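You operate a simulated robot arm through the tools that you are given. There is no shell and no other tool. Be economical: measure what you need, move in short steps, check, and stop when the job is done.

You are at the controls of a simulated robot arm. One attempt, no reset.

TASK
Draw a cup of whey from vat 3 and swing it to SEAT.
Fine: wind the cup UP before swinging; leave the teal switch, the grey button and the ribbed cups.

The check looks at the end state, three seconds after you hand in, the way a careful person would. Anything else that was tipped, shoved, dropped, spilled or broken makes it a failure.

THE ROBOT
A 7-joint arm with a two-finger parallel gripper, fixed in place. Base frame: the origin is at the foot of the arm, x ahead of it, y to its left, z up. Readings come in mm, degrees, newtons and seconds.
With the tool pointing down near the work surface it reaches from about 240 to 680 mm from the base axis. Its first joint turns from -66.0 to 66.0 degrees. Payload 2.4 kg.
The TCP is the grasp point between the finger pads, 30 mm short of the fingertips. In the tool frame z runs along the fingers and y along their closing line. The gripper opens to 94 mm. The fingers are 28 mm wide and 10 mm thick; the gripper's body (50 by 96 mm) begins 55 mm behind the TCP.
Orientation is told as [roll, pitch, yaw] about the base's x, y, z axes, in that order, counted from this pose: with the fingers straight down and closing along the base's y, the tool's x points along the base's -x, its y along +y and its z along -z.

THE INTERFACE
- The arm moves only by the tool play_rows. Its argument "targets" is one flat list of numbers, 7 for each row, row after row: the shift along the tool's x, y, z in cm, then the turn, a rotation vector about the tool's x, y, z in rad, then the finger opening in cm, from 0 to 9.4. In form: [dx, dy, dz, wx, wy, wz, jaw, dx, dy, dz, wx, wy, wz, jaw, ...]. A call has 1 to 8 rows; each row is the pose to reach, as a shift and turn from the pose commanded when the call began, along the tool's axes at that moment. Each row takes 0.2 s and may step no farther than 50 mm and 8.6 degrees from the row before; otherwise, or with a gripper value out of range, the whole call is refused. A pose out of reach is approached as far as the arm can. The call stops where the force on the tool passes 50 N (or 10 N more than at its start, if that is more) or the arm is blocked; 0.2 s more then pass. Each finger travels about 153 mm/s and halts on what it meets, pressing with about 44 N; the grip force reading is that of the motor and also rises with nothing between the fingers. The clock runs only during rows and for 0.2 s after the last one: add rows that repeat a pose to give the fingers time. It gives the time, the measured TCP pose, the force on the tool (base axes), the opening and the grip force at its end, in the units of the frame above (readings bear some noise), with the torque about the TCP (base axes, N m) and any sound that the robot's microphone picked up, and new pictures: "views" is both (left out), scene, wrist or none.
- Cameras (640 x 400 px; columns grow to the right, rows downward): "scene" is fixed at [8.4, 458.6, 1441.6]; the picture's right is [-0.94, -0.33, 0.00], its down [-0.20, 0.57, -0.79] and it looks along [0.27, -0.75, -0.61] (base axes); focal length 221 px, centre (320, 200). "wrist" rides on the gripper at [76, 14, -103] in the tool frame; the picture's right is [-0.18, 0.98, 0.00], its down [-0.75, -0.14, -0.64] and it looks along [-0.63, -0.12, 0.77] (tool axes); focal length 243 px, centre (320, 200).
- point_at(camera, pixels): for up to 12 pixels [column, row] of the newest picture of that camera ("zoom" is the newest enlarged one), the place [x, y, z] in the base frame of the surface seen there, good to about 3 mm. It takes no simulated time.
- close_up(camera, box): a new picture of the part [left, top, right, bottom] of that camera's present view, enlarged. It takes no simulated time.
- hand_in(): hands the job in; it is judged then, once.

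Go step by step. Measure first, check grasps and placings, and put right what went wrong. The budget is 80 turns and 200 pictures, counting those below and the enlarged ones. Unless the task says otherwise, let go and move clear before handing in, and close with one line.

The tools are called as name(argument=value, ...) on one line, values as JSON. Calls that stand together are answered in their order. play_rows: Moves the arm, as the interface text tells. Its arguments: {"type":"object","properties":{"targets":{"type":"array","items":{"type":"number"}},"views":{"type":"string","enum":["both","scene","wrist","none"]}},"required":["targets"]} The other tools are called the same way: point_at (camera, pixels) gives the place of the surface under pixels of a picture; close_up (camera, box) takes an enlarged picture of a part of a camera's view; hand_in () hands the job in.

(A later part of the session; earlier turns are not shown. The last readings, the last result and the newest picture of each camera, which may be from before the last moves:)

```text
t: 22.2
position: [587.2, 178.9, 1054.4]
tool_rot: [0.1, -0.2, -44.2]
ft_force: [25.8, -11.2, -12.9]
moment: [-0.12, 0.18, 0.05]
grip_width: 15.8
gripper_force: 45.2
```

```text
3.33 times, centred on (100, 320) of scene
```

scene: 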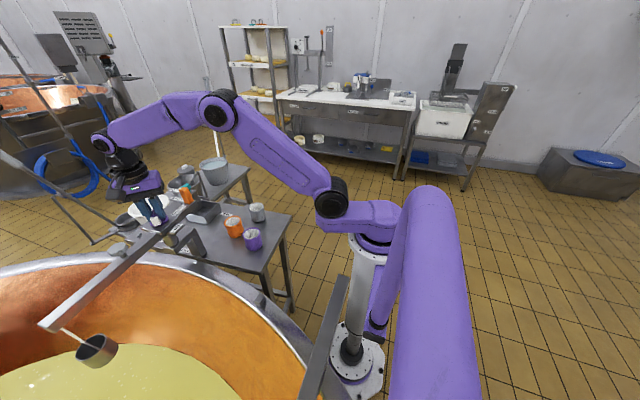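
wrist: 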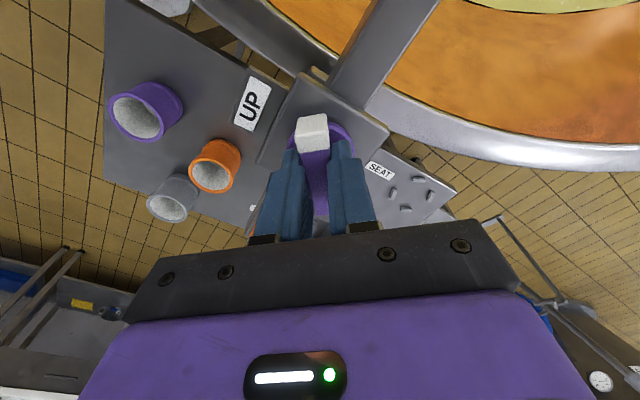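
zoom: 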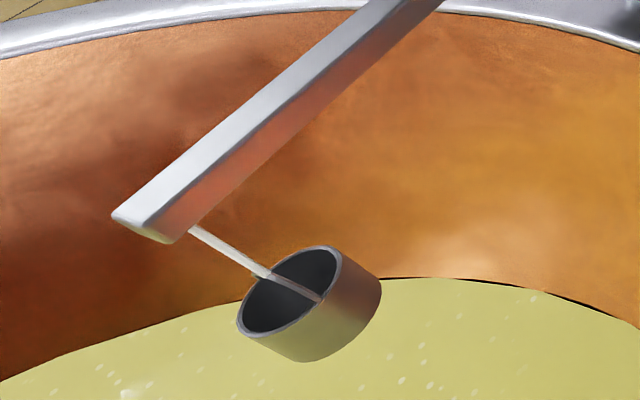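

Lowering works; a 28 N side load has built from slight off-centring. I'll loosen, shift 2 mm, regrip, and go on turning 26°.

play_rows(targets=[0, 0, 0, 0, 0, 0, 2.6, -0.1, 0.0, 0, 0, 0, 0, 2.6, -0.1, 0.0, 0, 0, 0, 0, 1, -0.1, 0.0, 0, 0, 0, 0, 1, -0.1, 0.0, 0, 0, 0, 0.11, 1, -0.1, 0.0, 0, 0, 0, 0.22, 1, -0.1, 0.0, 0, 0, 0, 0.33, 1, -0.1, 0.0, 0, 0, 0, 0.44, 1])

```text
t: 24.0
position: [584.9, 182.1, 1055.1]
tool_rot: [0.3, 0.1, -69.1]
ft_force: [5.7, 20.7, 2.7]
moment: [0.06, 0.36, 0.13]
grip_width: 15.6
gripper_force: 44.9
```

scene: 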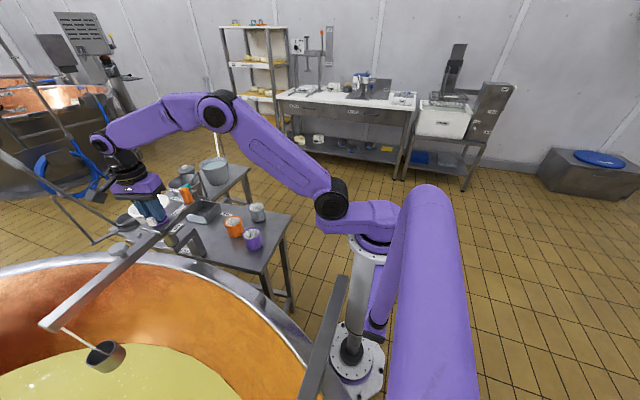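
wrist: 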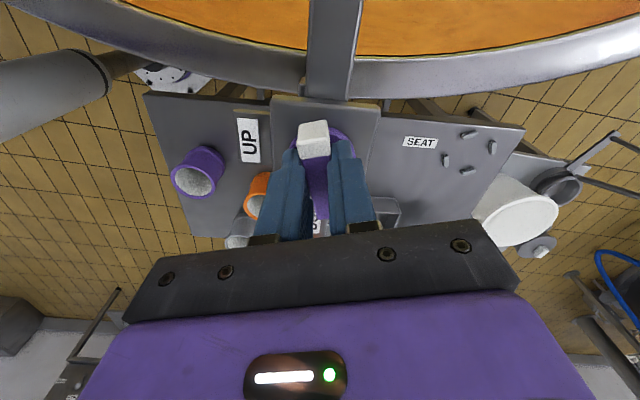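

Knob follows; pointer ≈111°. Re-centre (+1.5 mm x), and turn another 26° to yaw −95.

play_rows(targets=[0, 0, 0, 0, 0, 0, 2.6, -0.05, 0.14, 0, 0, 0, 0, 2.6, -0.05, 0.14, 0, 0, 0, 0, 1, -0.05, 0.14, 0, 0, 0, 0, 1, -0.05, 0.14, 0, 0, 0, 0.115, 1, -0.05, 0.14, 0, 0, 0, 0.23, 1, -0.05, 0.14, 0, 0, 0, 0.345, 1, -0.05, 0.14, 0, 0, 0, 0.46, 1])

close_up(camera="scene", box=[20, 260, 180, 380])

```text
t: 25.8
position: [586.6, 178.7, 1053.8]
tool_rot: [0.0, 0.0, -95.8]
ft_force: [2.5, -13.2, -0.5]
moment: [0.14, 0.05, 0.06]
grip_width: 15.9
gripper_force: 45.0
```

scene: 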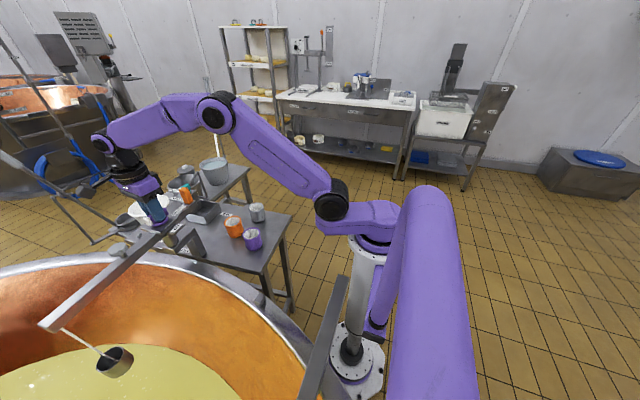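
wrist: 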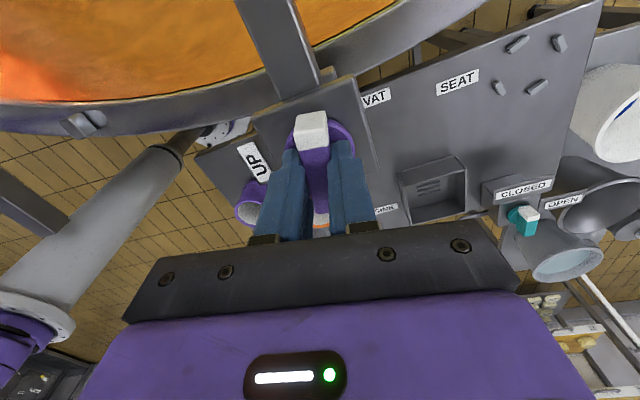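

```text
3.33 times, centred on (100, 320) of scene
```

zoom: 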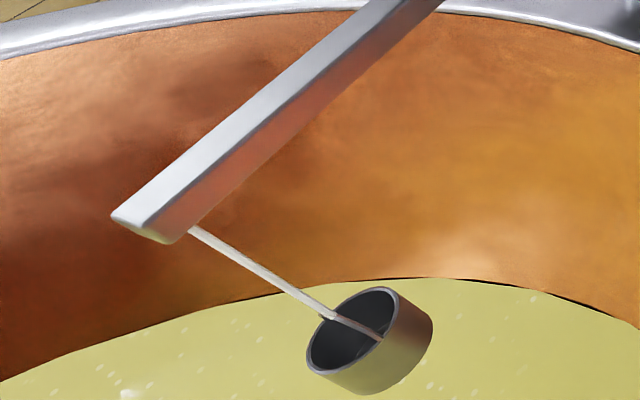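

Cup is well on its way down. Now I release, rise, and turn the tool by 180° for a regrip.

play_rows(targets=[0, 0, 0, 0, 0, 0, 4, 0, 0, -3, 0, 0, 0, 5, 0, 0, -5.5, 0, 0, -0.148, 5, 0, 0, -5.5, 0, 0, -0.296, 5, 0, 0, -5.5, 0, 0, -0.444, 5, 0, 0, -5.5, 0, 0, -0.592, 5, 0, 0, -5.5, 0, 0, -0.74, 5, 0, 0, -5.5, 0, 0, -0.888, 5], views="scene")

play_rows(targets=[0, 0, 0, 0, 0, -0.148, 5, 0, 0, 0, 0, 0, -0.296, 5, 0, 0, 0, 0, 0, -0.444, 5, 0, 0, 0, 0, 0, -0.592, 5, 0, 0, 0, 0, 0, -0.74, 5, 0, 0, 0, 0, 0, -0.888, 5, 0, 0, 0, 0, 0, -1.036, 5, 0, 0, 0, 0, 0, -1.184, 5], views="none")

play_rows(targets=[0, 0, 0, 0, 0, -0.148, 5, 0, 0, 0, 0, 0, -0.296, 5, 0, 0, 0, 0, 0, -0.444, 5, 0, 0, 0, 0, 0, -0.592, 5, 0, 0, 0, 0, 0, -0.74, 5, 0, 0, 0, 0, 0, -0.888, 5, 0, 0, 0, 0, 0, -1.0, 5, 0, 0, 0, 0, 0, -1.07, 5])

```text
t: 27.6
position: [587.2, 179.7, 1109.7]
tool_rot: [0.0, 0.0, -44.5]
ft_force: [-0.7, -0.3, -0.5]
moment: [0.01, -0.01, -0.01]
grip_width: 50.1
gripper_force: 0.1
```

scene: 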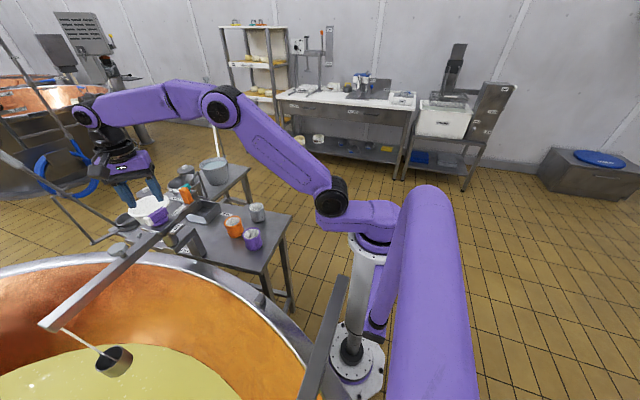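

```text
t: 29.4
position: [586.0, 179.6, 1109.6]
tool_rot: [0.0, -0.1, 23.5]
ft_force: [0.4, 0.3, 0.6]
moment: [0.0, -0.01, -0.01]
grip_width: 49.6
gripper_force: 0.1
```

```text
t: 31.2
position: [585.6, 178.7, 1108.7]
tool_rot: [0.1, 0.1, 84.5]
ft_force: [-0.3, -0.3, 0.0]
moment: [0.04, -0.02, 0.04]
grip_width: 49.9
gripper_force: 0.0
```

scene: 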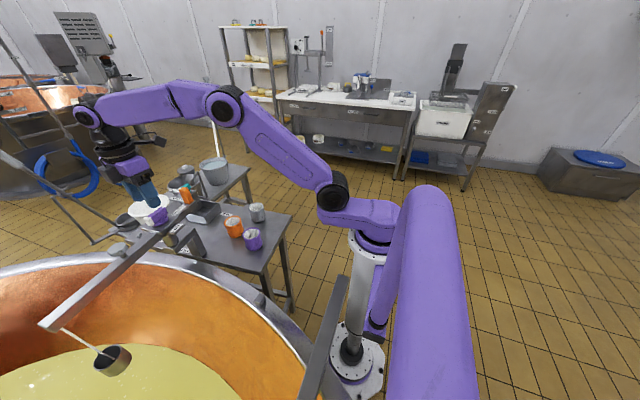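
wrist: 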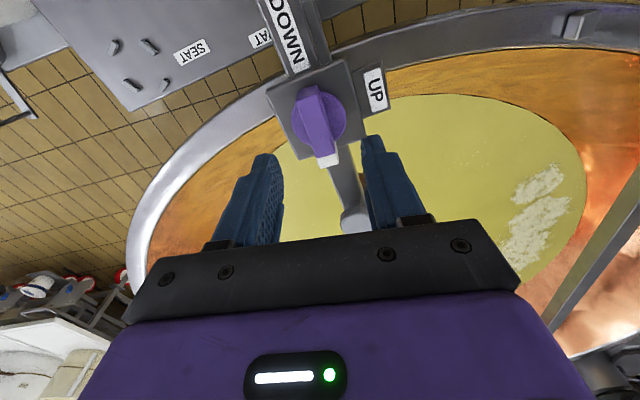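

The bar is aligned between the fingers again. Quick measure of the knob centre.

close_up(camera="wrist", box=[260, 60, 400, 180])

point_at(camera="wrist", pixels=[[309, 92], [328, 160], [303, 115], [325, 115], [310, 145], [332, 143], [296, 118], [344, 112]])

```text
3.33 times, centred on (330, 120) of wrist
```

zoom: 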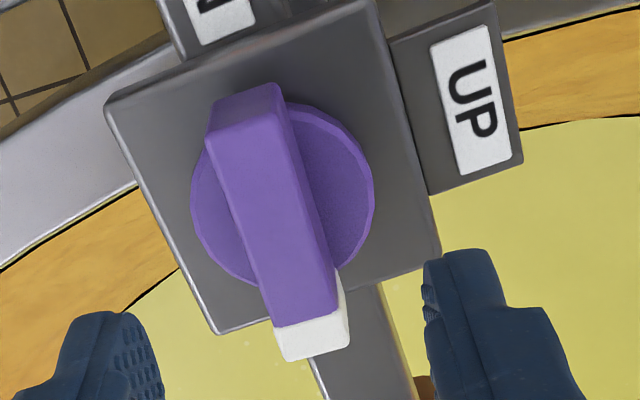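

```text
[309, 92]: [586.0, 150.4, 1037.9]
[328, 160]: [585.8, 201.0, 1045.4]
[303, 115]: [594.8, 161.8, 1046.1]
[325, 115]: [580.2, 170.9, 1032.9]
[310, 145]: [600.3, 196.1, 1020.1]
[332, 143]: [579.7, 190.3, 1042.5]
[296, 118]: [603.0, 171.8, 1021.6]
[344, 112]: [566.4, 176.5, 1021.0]
```

Centre ≈(586,179.5). Descend, grip and turn clockwise again.

play_rows(targets=[0, 0, 3, 0, 0, 0, 5, 0, 0, 5.4, 0, 0, 0, 4, 0, 0, 5.4, 0, 0, 0, 1, 0, 0, 5.4, 0, 0, 0, 1, 0, 0, 5.4, 0, 0, 0.11, 1, 0, 0, 5.4, 0, 0, 0.22, 1, 0, 0, 5.4, 0, 0, 0.33, 1, 0, 0, 5.4, 0, 0, 0.44, 1], views="scene")

```text
t: 33.0
position: [586.9, 178.2, 1056.0]
tool_rot: [-0.3, -0.1, 59.1]
ft_force: [15.7, 1.5, 8.7]
moment: [-0.91, 0.6, 0.08]
grip_width: 15.5
gripper_force: 44.9
```

scene: 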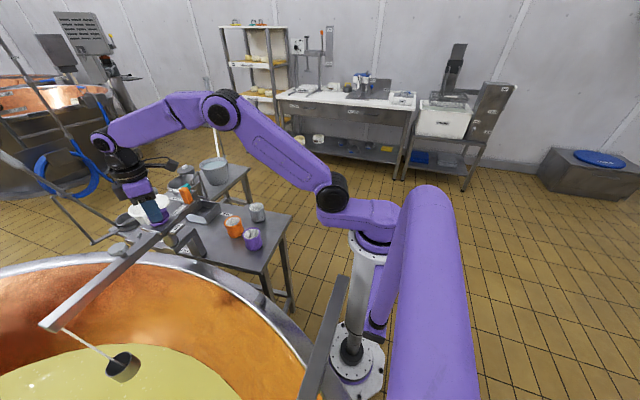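

Torque is tiny, so a loose jaw (1.85 cm) will turn it without side loads. Continuing 50° clockwise like that.

play_rows(targets=[0, 0, 0, 0, 0, 0.05, 1.85, 0, 0, 0, 0, 0, 0.17, 1.85, 0, 0, 0, 0, 0, 0.29, 1.85, 0, 0, 0, 0, 0, 0.41, 1.85, 0, 0, 0, 0, 0, 0.53, 1.85, 0, 0, 0, 0, 0, 0.65, 1.85, 0, 0, 0, 0, 0, 0.77, 1.85, 0, 0, 0, 0, 0, 0.89, 1.85])

close_up(camera="scene", box=[20, 260, 220, 400])

```text
t: 34.8
position: [586.2, 179.7, 1054.6]
tool_rot: [0.0, 0.1, 8.2]
ft_force: [0.9, -3.0, 0.5]
moment: [-0.11, 0.04, 0.06]
grip_width: 20.7
gripper_force: 1.0
```

scene: 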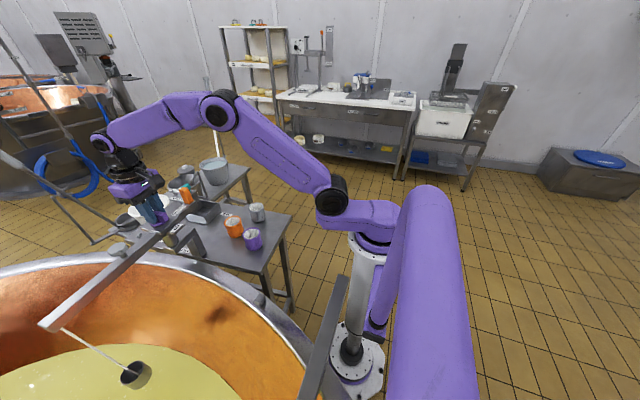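
wrist: 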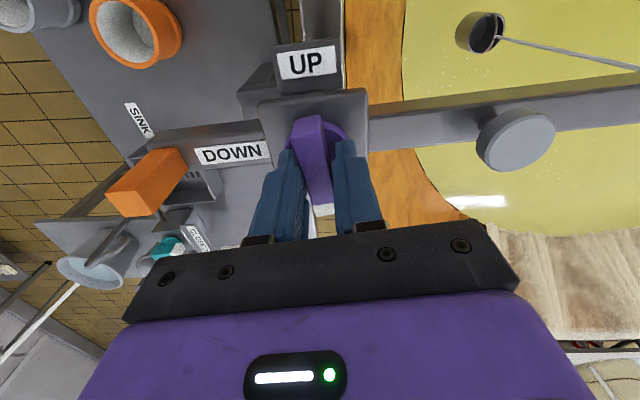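

```text
2.86 times, centred on (120, 330) of scene
```

zoom: 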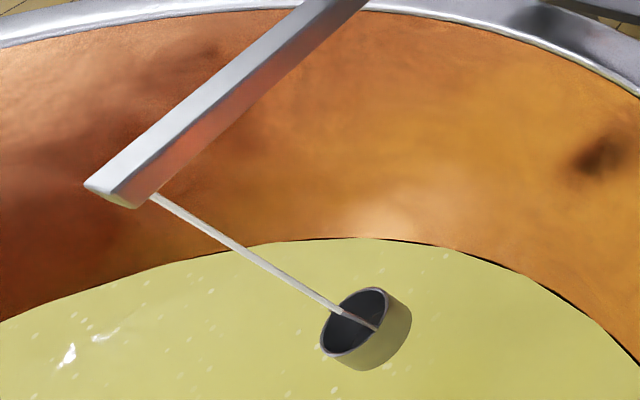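

Works well with no side load. Continue clockwise 53°.

play_rows(targets=[0, 0, 0, 0, 0, 0.12, 1.85, 0, 0, 0, 0, 0, 0.24, 1.85, 0, 0, 0, 0, 0, 0.36, 1.85, 0, 0, 0, 0, 0, 0.48, 1.85, 0, 0, 0, 0, 0, 0.6, 1.85, 0, 0, 0, 0, 0, 0.72, 1.85, 0, 0, 0, 0, 0, 0.84, 1.85, 0, 0, 0, 0, 0, 0.93, 1.85])

close_up(camera="scene", box=[20, 260, 220, 400])

```text
t: 36.6
position: [585.9, 178.4, 1056.1]
tool_rot: [0.0, 0.0, -45.2]
ft_force: [-0.4, -1.3, -0.9]
moment: [0.0, -0.02, 0.04]
grip_width: 18.9
gripper_force: 0.6
```

scene: 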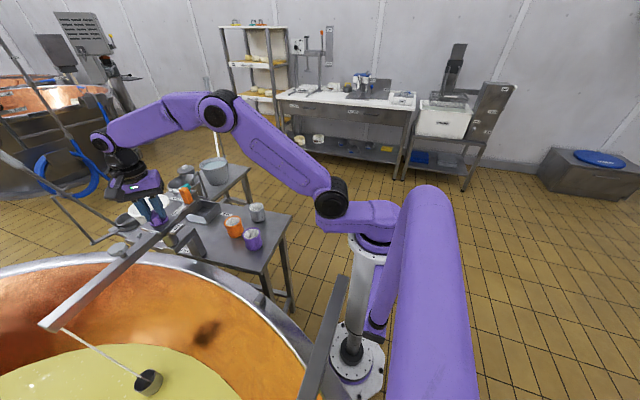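
wrist: 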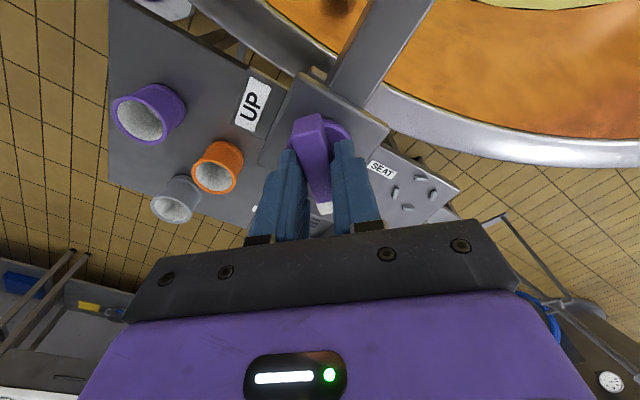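

```text
2.86 times, centred on (120, 330) of scene
```

zoom: 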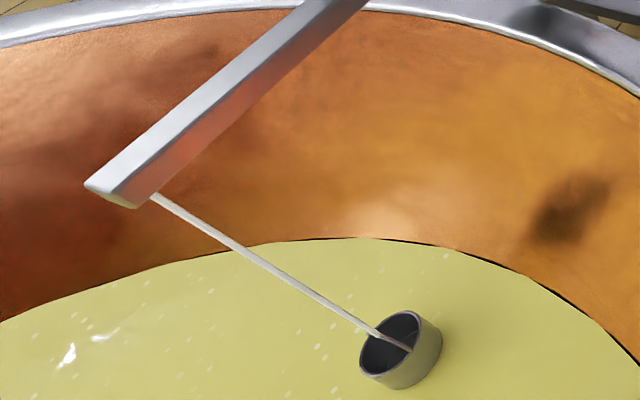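

Cup nearly at the whey. Continue 37°.

play_rows(targets=[0, 0, 0, 0, 0, 0.1, 1.85, 0, 0, 0, 0, 0, 0.2, 1.85, 0, 0, 0, 0, 0, 0.3, 1.85, 0, 0, 0, 0, 0, 0.4, 1.85, 0, 0, 0, 0, 0, 0.5, 1.85, 0, 0, 0, 0, 0, 0.58, 1.85, 0, 0, 0, 0, 0, 0.65, 1.85])

close_up(camera="scene", box=[20, 260, 220, 400])

```text
t: 38.2
position: [586.5, 180.8, 1054.5]
tool_rot: [0.1, 0.1, -82.3]
ft_force: [6.2, 4.9, 0.2]
moment: [0.06, -0.06, 0.17]
grip_width: 22.7
gripper_force: 3.7
```

scene: 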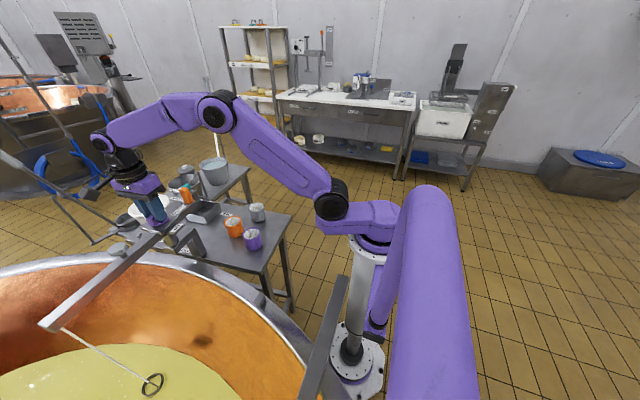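
wrist: 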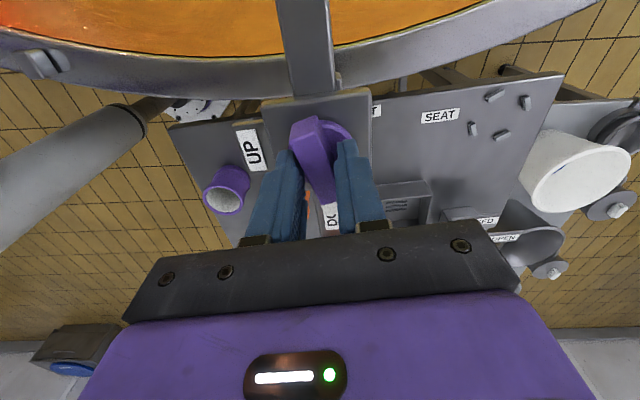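

```text
2.86 times, centred on (120, 330) of scene
```

zoom: 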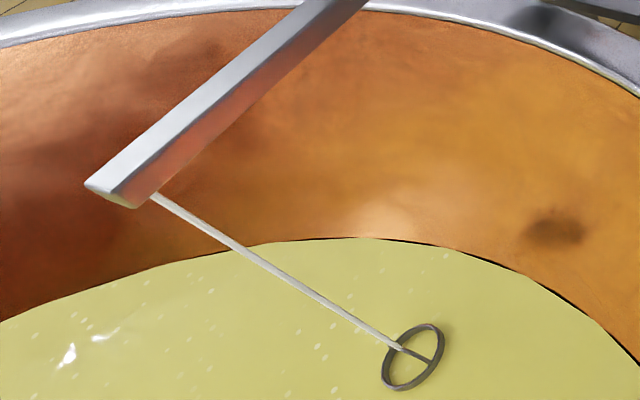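

The rim is level with the whey now, knob lagging ~12°. Closing the jaw at this yaw aligns the knob to DOWN.

play_rows(targets=[0, 0, 0, 0, 0, 0, 1.6, 0, 0, 0, 0, 0, 0, 1.5, 0, 0, 0, 0, 0, 0.03, 1.5, 0, 0, 0, 0, 0, 0.03, 1.5])

close_up(camera="scene", box=[20, 260, 220, 400])

```text
t: 39.2
position: [586.6, 178.5, 1055.6]
tool_rot: [-0.1, 0.0, -83.9]
ft_force: [5.0, 1.2, 0.6]
moment: [0.09, -0.1, 0.11]
grip_width: 17.9
gripper_force: 2.7
```

scene: 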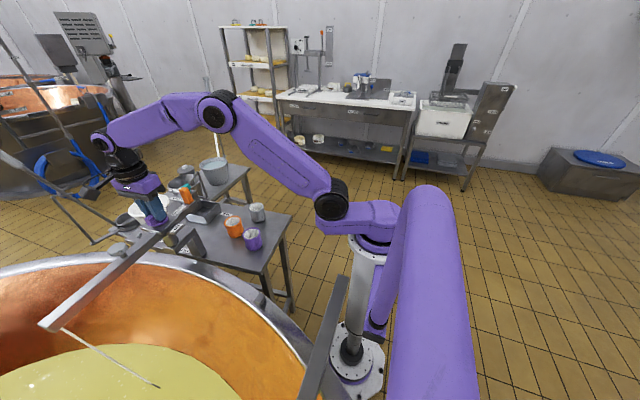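
wrist: 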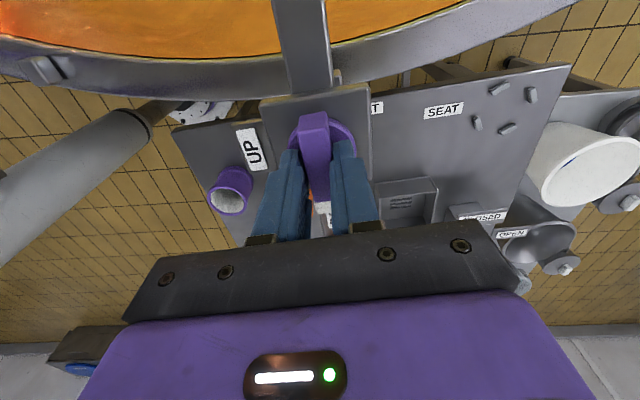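

```text
2.86 times, centred on (120, 330) of scene
```

zoom: 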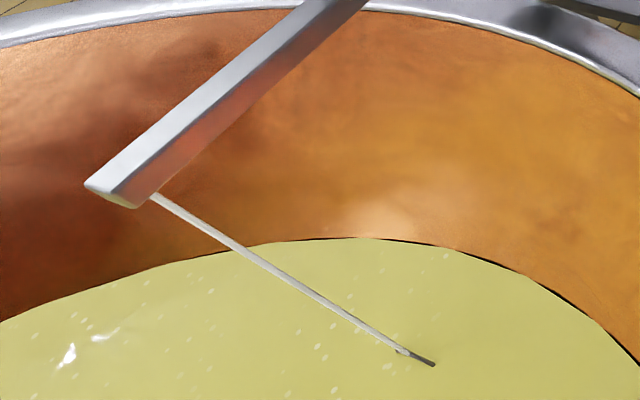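

The cup is fully under. Now winding UP: turning counter-clockwise gently with the loose jaw.

play_rows(targets=[0, 0, 0, 0, 0, 0, 1.85, 0, 0, 0, 0, 0, -0.1, 1.85, 0, 0, 0, 0, 0, -0.2, 1.85, 0, 0, 0, 0, 0, -0.3, 1.85, 0, 0, 0, 0, 0, -0.4, 1.85, 0, 0, 0, 0, 0, -0.5, 1.85, 0, 0, 0, 0, 0, -0.6, 1.85, 0, 0, 0, 0, 0, -0.7, 1.85])

close_up(camera="scene", box=[20, 260, 220, 400])

```text
t: 41.0
position: [586.6, 179.2, 1055.1]
tool_rot: [-0.1, 0.0, -43.7]
ft_force: [-0.7, 0.1, -0.1]
moment: [0.03, 0.0, -0.03]
grip_width: 18.8
gripper_force: 0.0
```

scene: 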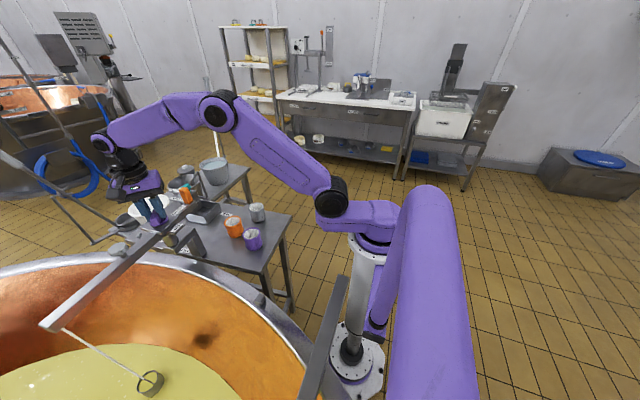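
wrist: 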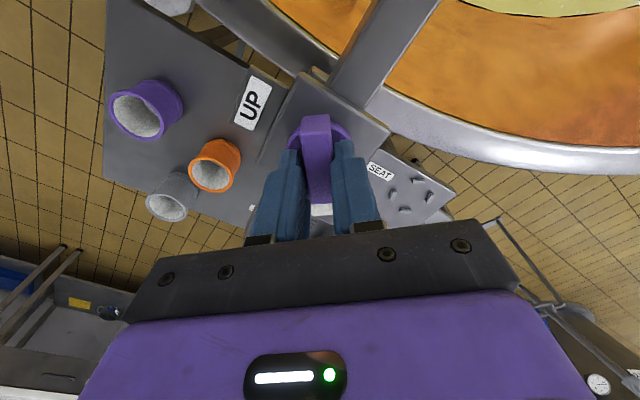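

```text
2.86 times, centred on (120, 330) of scene
```

zoom: 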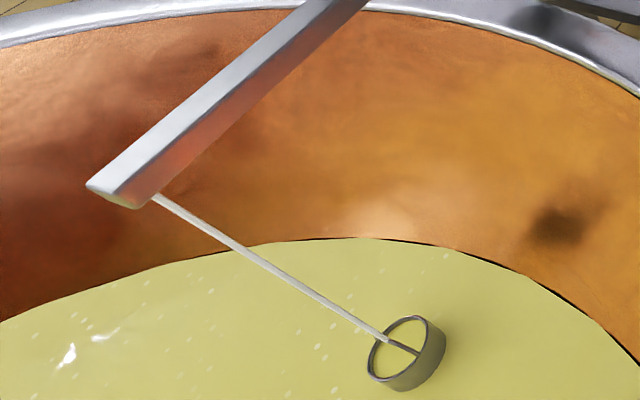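

The cup comes up filled with whey. Continue winding up.

play_rows(targets=[0, 0, 0, 0, 0, -0.1, 1.85, 0, 0, 0, 0, 0, -0.2, 1.85, 0, 0, 0, 0, 0, -0.3, 1.85, 0, 0, 0, 0, 0, -0.4, 1.85, 0, 0, 0, 0, 0, -0.5, 1.85, 0, 0, 0, 0, 0, -0.6, 1.85, 0, 0, 0, 0, 0, -0.7, 1.85, 0, 0, 0, 0, 0, -0.8, 1.85], views="none")

play_rows(targets=[0, 0, 0, 0, 0, -0.1, 1.85, 0, 0, 0, 0, 0, -0.2, 1.85, 0, 0, 0, 0, 0, -0.3, 1.85, 0, 0, 0, 0, 0, -0.4, 1.85, 0, 0, 0, 0, 0, -0.5, 1.85, 0, 0, 0, 0, 0, -0.6, 1.85, 0, 0, 0, 0, 0, -0.7, 1.85, 0, 0, 0, 0, 0, -0.8, 1.85])

```text
t: 42.8
position: [586.8, 179.8, 1056.3]
tool_rot: [-0.1, 0.1, 2.2]
ft_force: [-1.2, -0.2, -0.3]
moment: [0.0, -0.01, -0.01]
grip_width: 18.4
gripper_force: 0.0
```

```text
t: 44.6
position: [587.0, 178.9, 1056.4]
tool_rot: [0.0, 0.0, 47.8]
ft_force: [2.3, -4.1, -1.5]
moment: [-0.03, 0.02, -0.13]
grip_width: 21.3
gripper_force: 2.2
```

scene: 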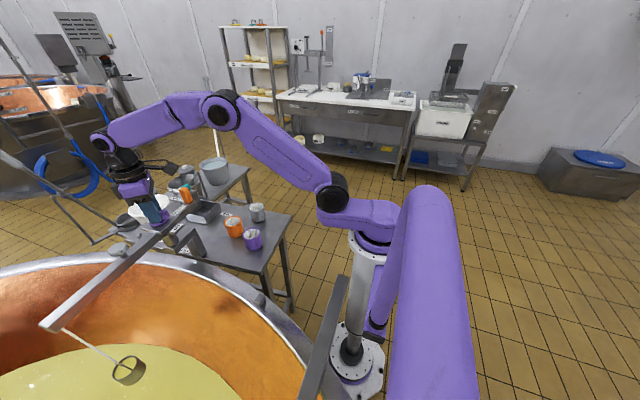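
wrist: 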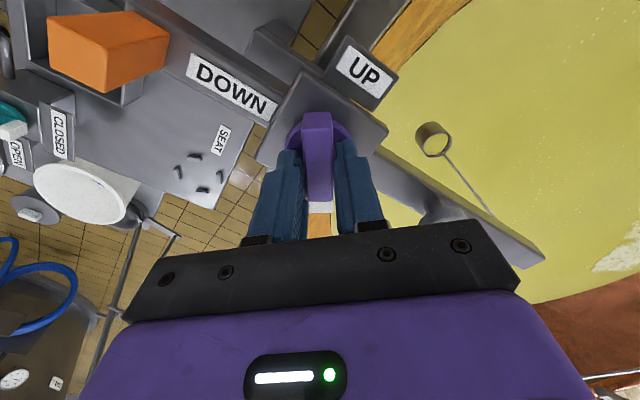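

Continue 38° up and align by closing.

play_rows(targets=[0, 0, 0, 0, 0, -0.11, 1.85, 0, 0, 0, 0, 0, -0.22, 1.85, 0, 0, 0, 0, 0, -0.33, 1.85, 0, 0, 0, 0, 0, -0.44, 1.85, 0, 0, 0, 0, 0, -0.55, 1.85, 0, 0, 0, 0, 0, -0.65, 1.85, 0, 0, 0, 0, 0, -0.65, 1.5, 0, 0, 0, 0, 0, -0.65, 1.5], views="none")

play_rows(targets=[0, 0, 0, 0, 0, 0, 4, 0, 0, -3, 0, 0, 0, 5, 0, 0, -5.5, 0, 0, 0.148, 5, 0, 0, -5.5, 0, 0, 0.296, 5, 0, 0, -5.5, 0, 0, 0.444, 5, 0, 0, -5.5, 0, 0, 0.592, 5, 0, 0, -5.5, 0, 0, 0.74, 5, 0, 0, -5.5, 0, 0, 0.888, 5], views="scene")

play_rows(targets=[0, 0, 0, 0, 0, 0.148, 5, 0, 0, 0, 0, 0, 0.296, 5, 0, 0, 0, 0, 0, 0.444, 5, 0, 0, 0, 0, 0, 0.592, 5, 0, 0, 0, 0, 0, 0.74, 5, 0, 0, 0, 0, 0, 0.888, 5, 0, 0, 0, 0, 0, 1.036, 5, 0, 0, 0, 0, 0, 1.184, 5], views="none")

play_rows(targets=[0, 0, 0, 0, 0, 0.148, 5, 0, 0, 0, 0, 0, 0.296, 5, 0, 0, 0, 0, 0, 0.444, 5, 0, 0, 0, 0, 0, 0.592, 5, 0, 0, 0, 0, 0, 0.74, 5, 0, 0, 0, 0, 0, 0.888, 5, 0, 0, 0, 0, 0, 1.0, 5, 0, 0, 0, 0, 0, 1.07, 5])

```text
t: 46.4
position: [586.5, 179.9, 1056.2]
tool_rot: [0.0, 0.1, 85.1]
ft_force: [4.5, 1.5, -0.6]
moment: [0.03, -0.11, -0.04]
grip_width: 17.7
gripper_force: 2.3
```

```text
t: 48.2
position: [585.6, 178.5, 1110.3]
tool_rot: [0.0, 0.0, 33.9]
ft_force: [-0.5, -0.1, -0.8]
moment: [0.02, 0.02, 0.02]
grip_width: 49.9
gripper_force: 0.1
```

scene: 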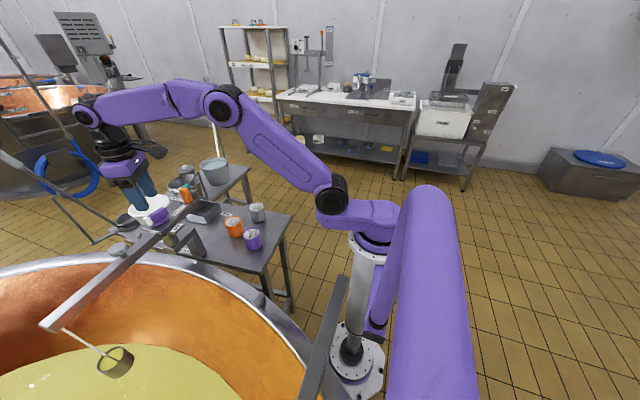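

```text
t: 50.0
position: [586.7, 178.5, 1110.6]
tool_rot: [0.0, 0.0, -33.7]
ft_force: [-0.3, -0.2, -0.7]
moment: [0.0, -0.01, 0.03]
grip_width: 50.1
gripper_force: 0.1
```

```text
t: 51.8
position: [586.3, 179.5, 1110.4]
tool_rot: [0.0, 0.0, -95.0]
ft_force: [-1.5, -0.5, -0.4]
moment: [0.05, -0.05, 0.01]
grip_width: 50.2
gripper_force: 0.1
```

scene: 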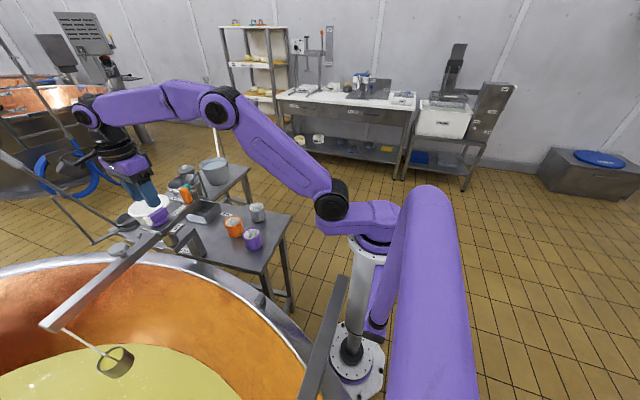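
wrist: 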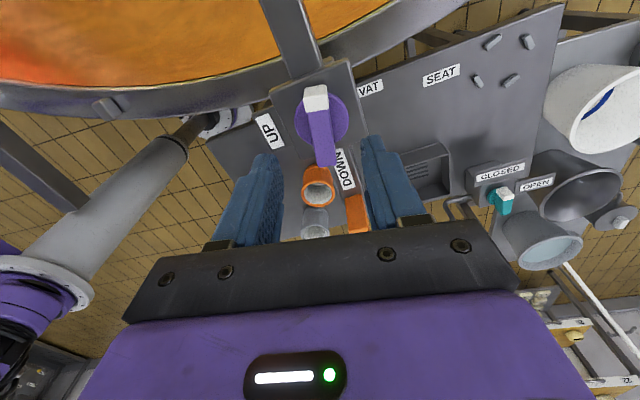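

Bar aligned with the jaw again and the cup holds its height. Descend, narrow, and continue winding up.

play_rows(targets=[0, 0, 3, 0, 0, 0, 5, 0, 0, 5.5, 0, 0, 0, 4, 0, 0, 5.5, 0, 0, 0, 1.85, 0, 0, 5.5, 0, 0, -0.1, 1.85, 0, 0, 5.5, 0, 0, -0.2, 1.85, 0, 0, 5.5, 0, 0, -0.3, 1.85, 0, 0, 5.5, 0, 0, -0.4, 1.85, 0, 0, 5.5, 0, 0, -0.5, 1.85], views="none")

play_rows(targets=[0, 0, 0, 0, 0, -0.1, 1.85, 0, 0, 0, 0, 0, -0.2, 1.85, 0, 0, 0, 0, 0, -0.3, 1.85, 0, 0, 0, 0, 0, -0.4, 1.85, 0, 0, 0, 0, 0, -0.5, 1.85, 0, 0, 0, 0, 0, -0.6, 1.85, 0, 0, 0, 0, 0, -0.7, 1.85, 0, 0, 0, 0, 0, -0.8, 1.85])

close_up(camera="scene", box=[20, 260, 220, 400])

```text
t: 53.6
position: [585.9, 180.0, 1055.3]
tool_rot: [0.1, 0.0, -66.2]
ft_force: [4.3, 0.7, -0.7]
moment: [-0.04, -0.14, -0.04]
grip_width: 21.1
gripper_force: 2.1
```

```text
t: 55.4
position: [587.6, 178.5, 1057.3]
tool_rot: [-0.1, 0.0, -20.3]
ft_force: [-0.2, -1.1, -0.3]
moment: [0.01, -0.02, -0.01]
grip_width: 18.9
gripper_force: 0.4
```

scene: 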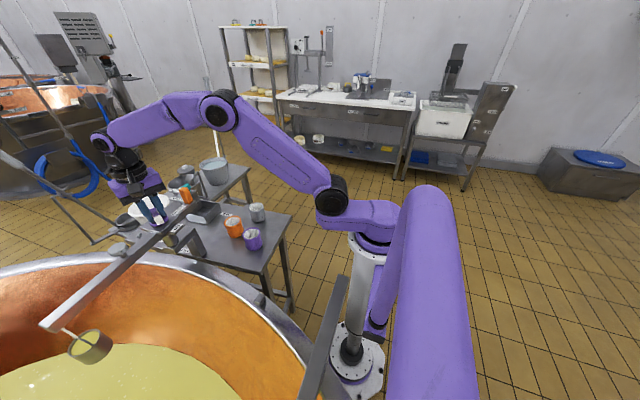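
wrist: 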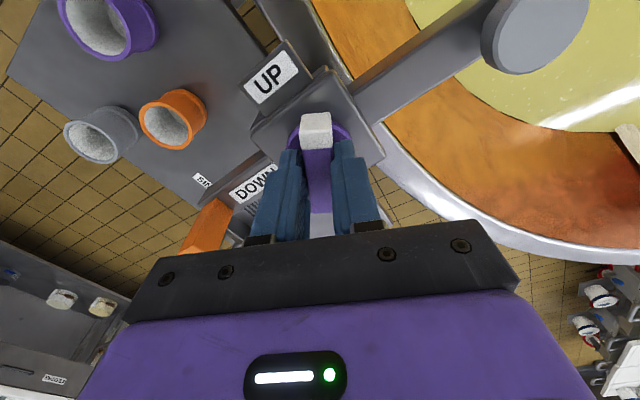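

```text
2.86 times, centred on (120, 330) of scene
```

zoom: 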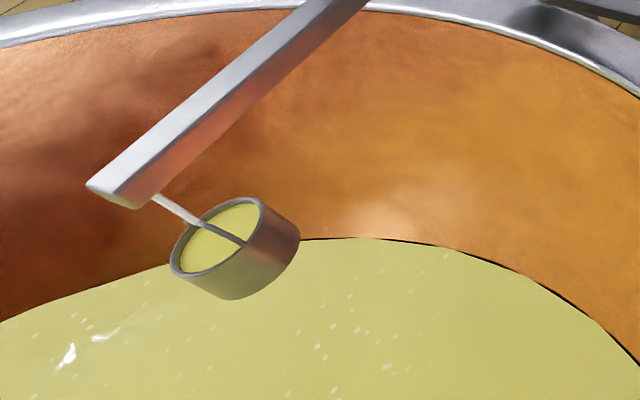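

Full cup, nearly up. Turn the last ~25° slowly, then align by closing lightly.

play_rows(targets=[0, 0, 0, 0, 0, -0.08, 1.85, 0, 0, 0, 0, 0, -0.16, 1.85, 0, 0, 0, 0, 0, -0.24, 1.85, 0, 0, 0, 0, 0, -0.32, 1.85, 0, 0, 0, 0, 0, -0.4, 1.85, 0, 0, 0, 0, 0, -0.45, 1.85, 0, 0, 0, 0, 0, -0.45, 1.55, 0, 0, 0, 0, 0, -0.45, 1.55])

close_up(camera="wrist", box=[230, 30, 410, 230])

close_up(camera="scene", box=[20, 260, 220, 400])

```text
t: 57.2
position: [586.3, 178.6, 1055.4]
tool_rot: [0.0, 0.0, 5.3]
ft_force: [0.6, -2.8, 0.7]
moment: [-0.01, -0.03, -0.05]
grip_width: 17.2
gripper_force: 1.2
```

scene: 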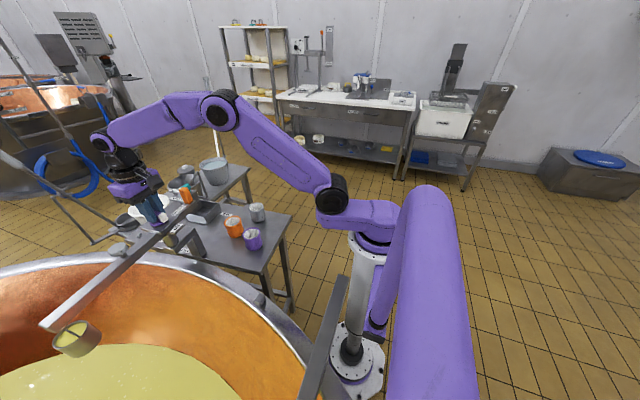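
wrist: 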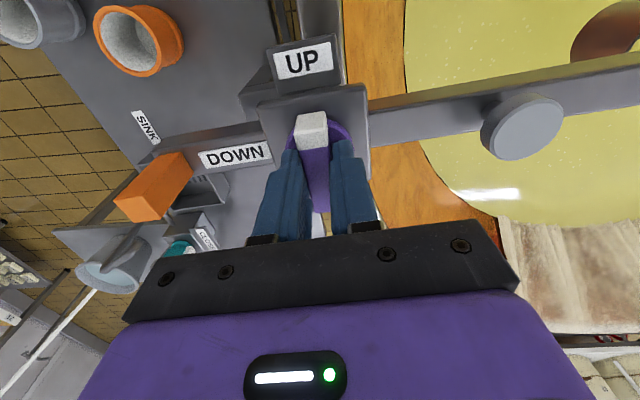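

```text
2.00 times, centred on (320, 130) of wrist
```

zoom: 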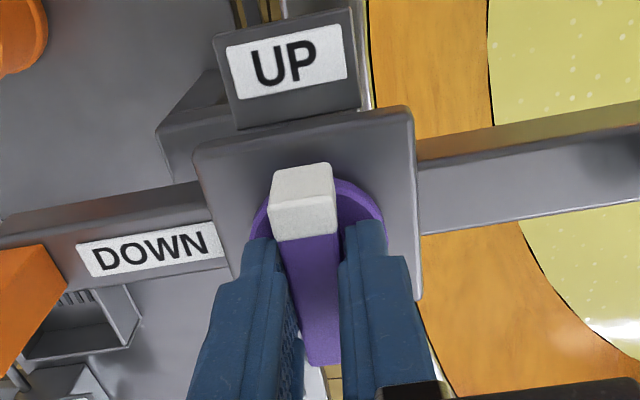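

```text
2.86 times, centred on (120, 330) of scene
```

zoom: 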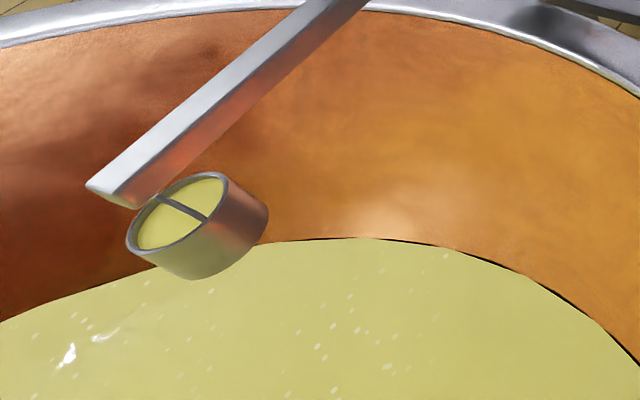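

Cup is up to the boom and full. A final 4° nudge to the UP stop, then open and rise.

play_rows(targets=[0, 0, 0, 0, 0, -0.035, 1.55, 0, 0, 0, 0, 0, -0.07, 1.55, 0, 0, 0, 0, 0, -0.07, 1.55, 0, 0, 0, 0, 0, -0.07, 5, 0, 0, -4, 0, 0, -0.07, 5, 0, 0, -8, 0, 0, -0.07, 5, 0, 0, -8, 0, 0, -0.07, 5])

close_up(camera="wrist", box=[130, 30, 410, 230])

close_up(camera="scene", box=[20, 180, 220, 380])

```text
t: 58.8
position: [586.7, 181.6, 1135.4]
tool_rot: [0.0, 0.0, 9.4]
ft_force: [0.3, -0.1, -0.6]
moment: [0.01, 0.02, -0.01]
grip_width: 50.2
gripper_force: 0.0
```

scene: 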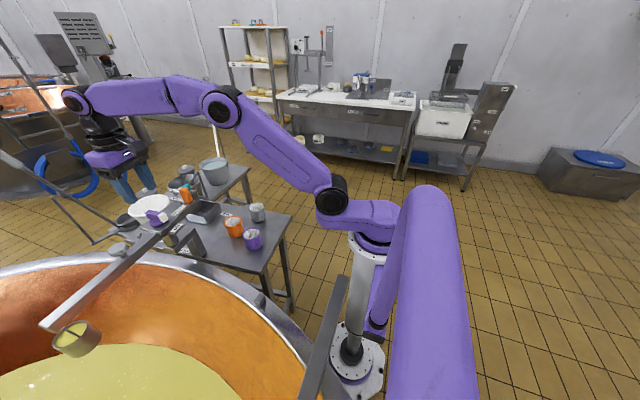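
wrist: 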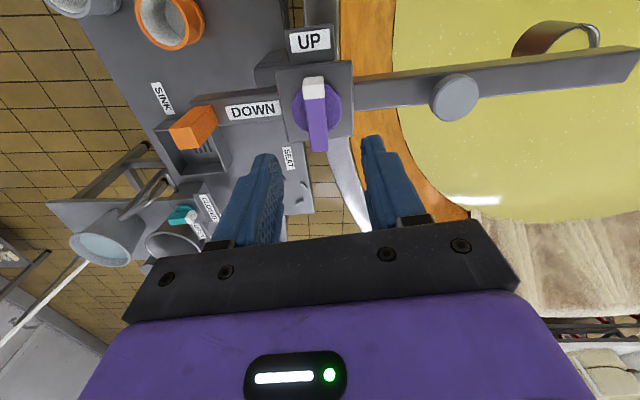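

```text
2.00 times, centred on (270, 130) of wrist
```

zoom: 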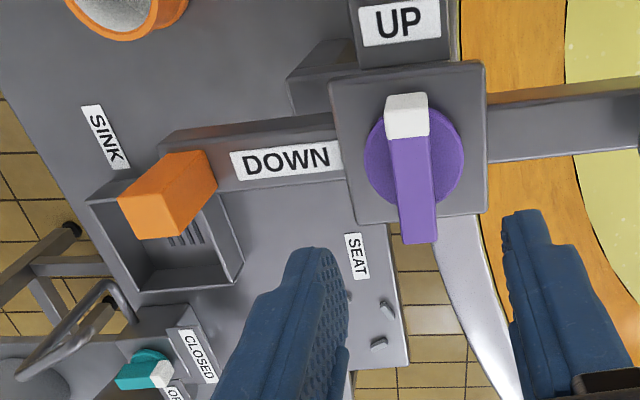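

```text
2.00 times, centred on (120, 280) of scene
```

zoom: 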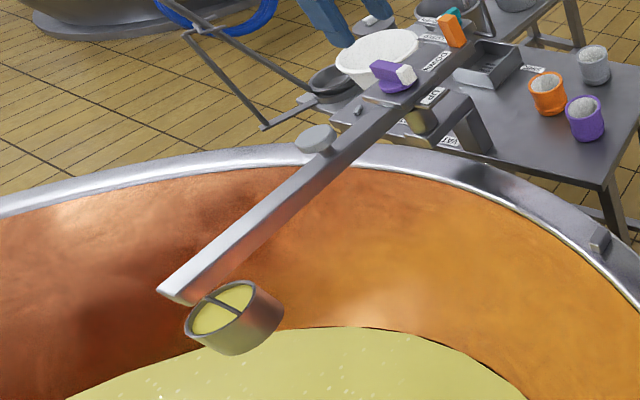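

Knob at UP, cup full at the boom. Measuring the handle's position.

point_at(camera="zoom", pixels=[[430, 35], [450, 30], [445, 22]])

point_at(camera="wrist", pixels=[[185, 122], [210, 118], [180, 140], [195, 130], [176, 128], [215, 130], [455, 98], [313, 100]])

```text
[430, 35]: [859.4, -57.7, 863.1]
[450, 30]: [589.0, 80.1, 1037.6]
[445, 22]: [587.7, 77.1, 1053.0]
```

```text
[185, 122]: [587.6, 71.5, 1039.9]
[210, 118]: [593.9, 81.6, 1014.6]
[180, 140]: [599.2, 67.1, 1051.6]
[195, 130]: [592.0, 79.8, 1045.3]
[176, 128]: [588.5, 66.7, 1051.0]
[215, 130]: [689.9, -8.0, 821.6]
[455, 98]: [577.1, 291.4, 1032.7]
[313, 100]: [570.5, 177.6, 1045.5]
```

Handle centre ≈(597,73.5), boom ≈96°. Moving above it, turning to yaw 96°.

play_rows(targets=[0.1, -1.3, -1, 0, 0, -0.146, 5, 0.2, -2.67, -2, 0, 0, -0.292, 5, 0.3, -4, -2, 0, 0, -0.438, 5, 0.4, -5.3, -2, 0, 0, -0.584, 5, 0.5, -6.7, -2, 0, 0, -0.73, 5, 0.6, -8, -2, 0, 0, -0.876, 5, 0.7, -9.3, -2, 0, 0, -1.022, 5, 0.8, -10.67, -2, 0, 0, -1.168, 5], views="none")

play_rows(targets=[0, 0, 1, 0, 0, -0.115, 5, 0, 0, 2, 0, 0, -0.23, 5, 0, 0, 3, 0, 0, -0.338, 5, 0, 0, 3, 0, 0, -0.338, 5])

close_up(camera="wrist", box=[240, 60, 400, 240])

```text
t: 60.6
position: [598.0, 72.1, 1155.3]
tool_rot: [0.0, 0.1, 76.4]
ft_force: [0.7, -0.7, -0.1]
moment: [0.0, -0.01, -0.03]
grip_width: 50.2
gripper_force: 0.0
```

```text
t: 61.6
position: [596.7, 73.7, 1127.0]
tool_rot: [-0.1, 0.1, 95.7]
ft_force: [0.2, -0.1, -0.8]
moment: [0.03, -0.01, 0.04]
grip_width: 50.2
gripper_force: 0.0
```

scene: 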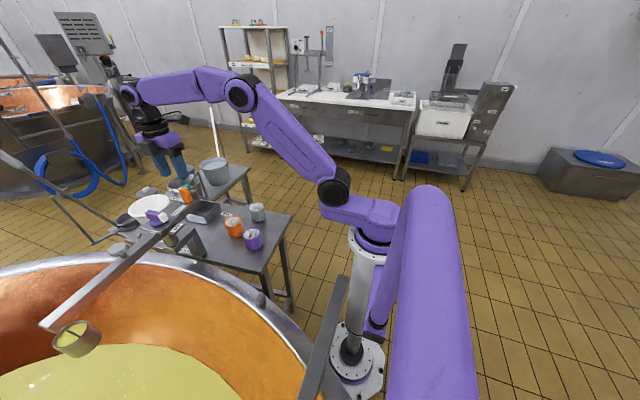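
wrist: 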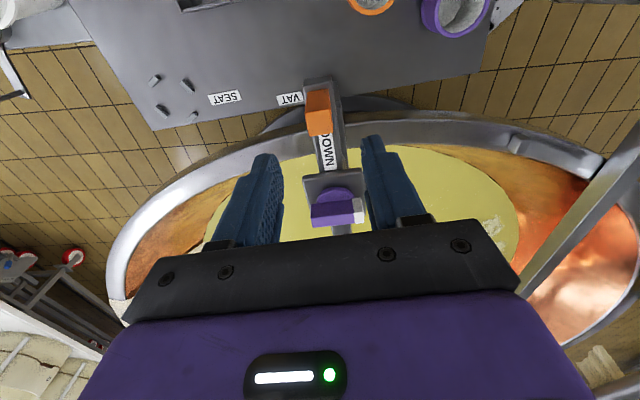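

```text
2.22 times, centred on (320, 150) of wrist
```

zoom: 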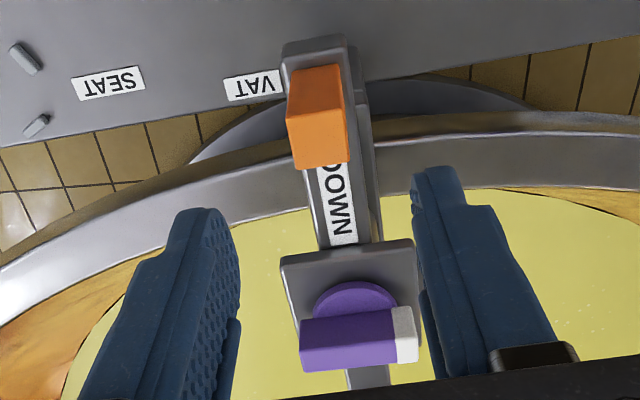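

Handle between the fingers. Descend and narrow to 2.4 cm.

play_rows(targets=[0, 0, 3, 0, 0, 0, 5, 0, 0, 6, 0, 0, 0, 5, 0, 0, 8.5, 0, 0, 0, 5, 0, 0, 8.5, 0, 0, 0, 3.2, 0, 0, 8.5, 0, 0, 0, 2.4, 0, 0, 8.5, 0, 0, 0, 2.4], views="wrist")

```text
t: 63.0
position: [595.6, 72.9, 1038.3]
tool_rot: [0.0, 0.1, 95.5]
ft_force: [1.7, -0.4, -0.2]
moment: [-0.01, -0.01, -0.01]
grip_width: 24.5
gripper_force: 0.4
```

wrist: 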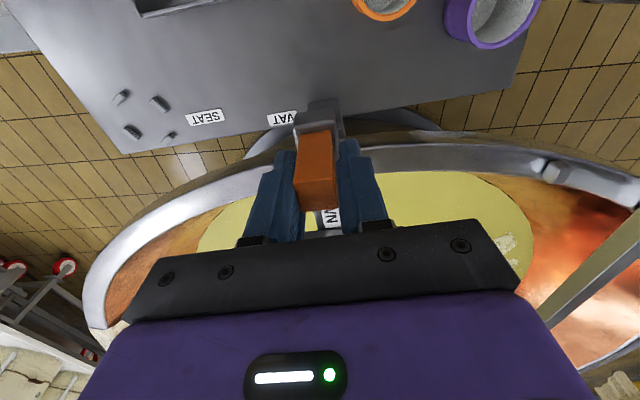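

Cage around the handle set. Swinging clockwise gently, 21° first.

play_rows(targets=[-0.004, 0.28, -0.1, 0, 0, 0.0262, 2.4, -0.026, 0.746, -0.2, 0, 0, 0.0698, 2.4, -0.08, 1.304, -0.2, 0, 0, 0.1222, 2.4, -0.163, 1.858, -0.2, 0, 0, 0.1745, 2.4, -0.274, 2.407, -0.2, 0, 0, 0.2269, 2.4, -0.414, 2.949, -0.2, 0, 0, 0.2793, 2.4, -0.583, 3.484, -0.2, 0, 0, 0.3316, 2.4, -0.711, 3.835, -0.2, 0, 0, 0.3665, 2.4])

close_up(camera="scene", box=[0, 180, 220, 380])

```text
t: 64.8
position: [556.9, 76.6, 1044.9]
tool_rot: [0.0, 0.0, 74.6]
ft_force: [0.1, 0.2, -0.2]
moment: [-0.01, -0.01, 0.03]
grip_width: 24.2
gripper_force: 0.4
```

scene: 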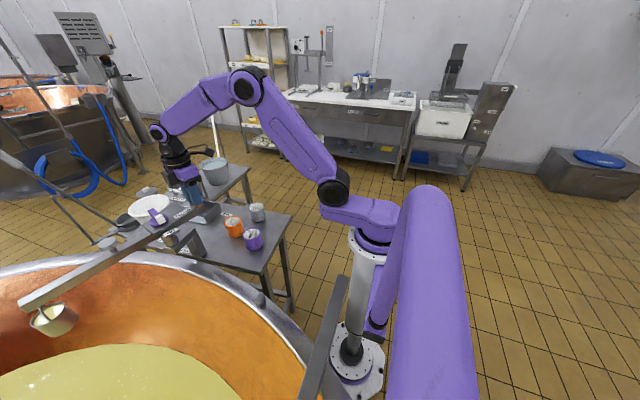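
wrist: 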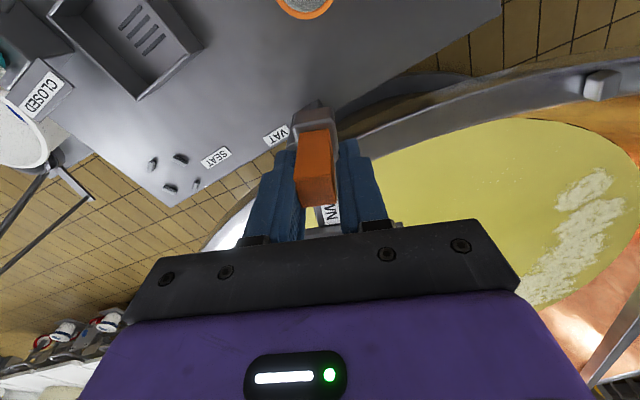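

```text
2.00 times, centred on (110, 280) of scene
```

zoom: 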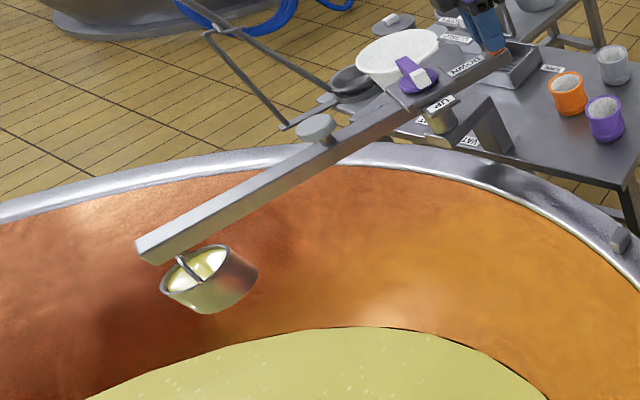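

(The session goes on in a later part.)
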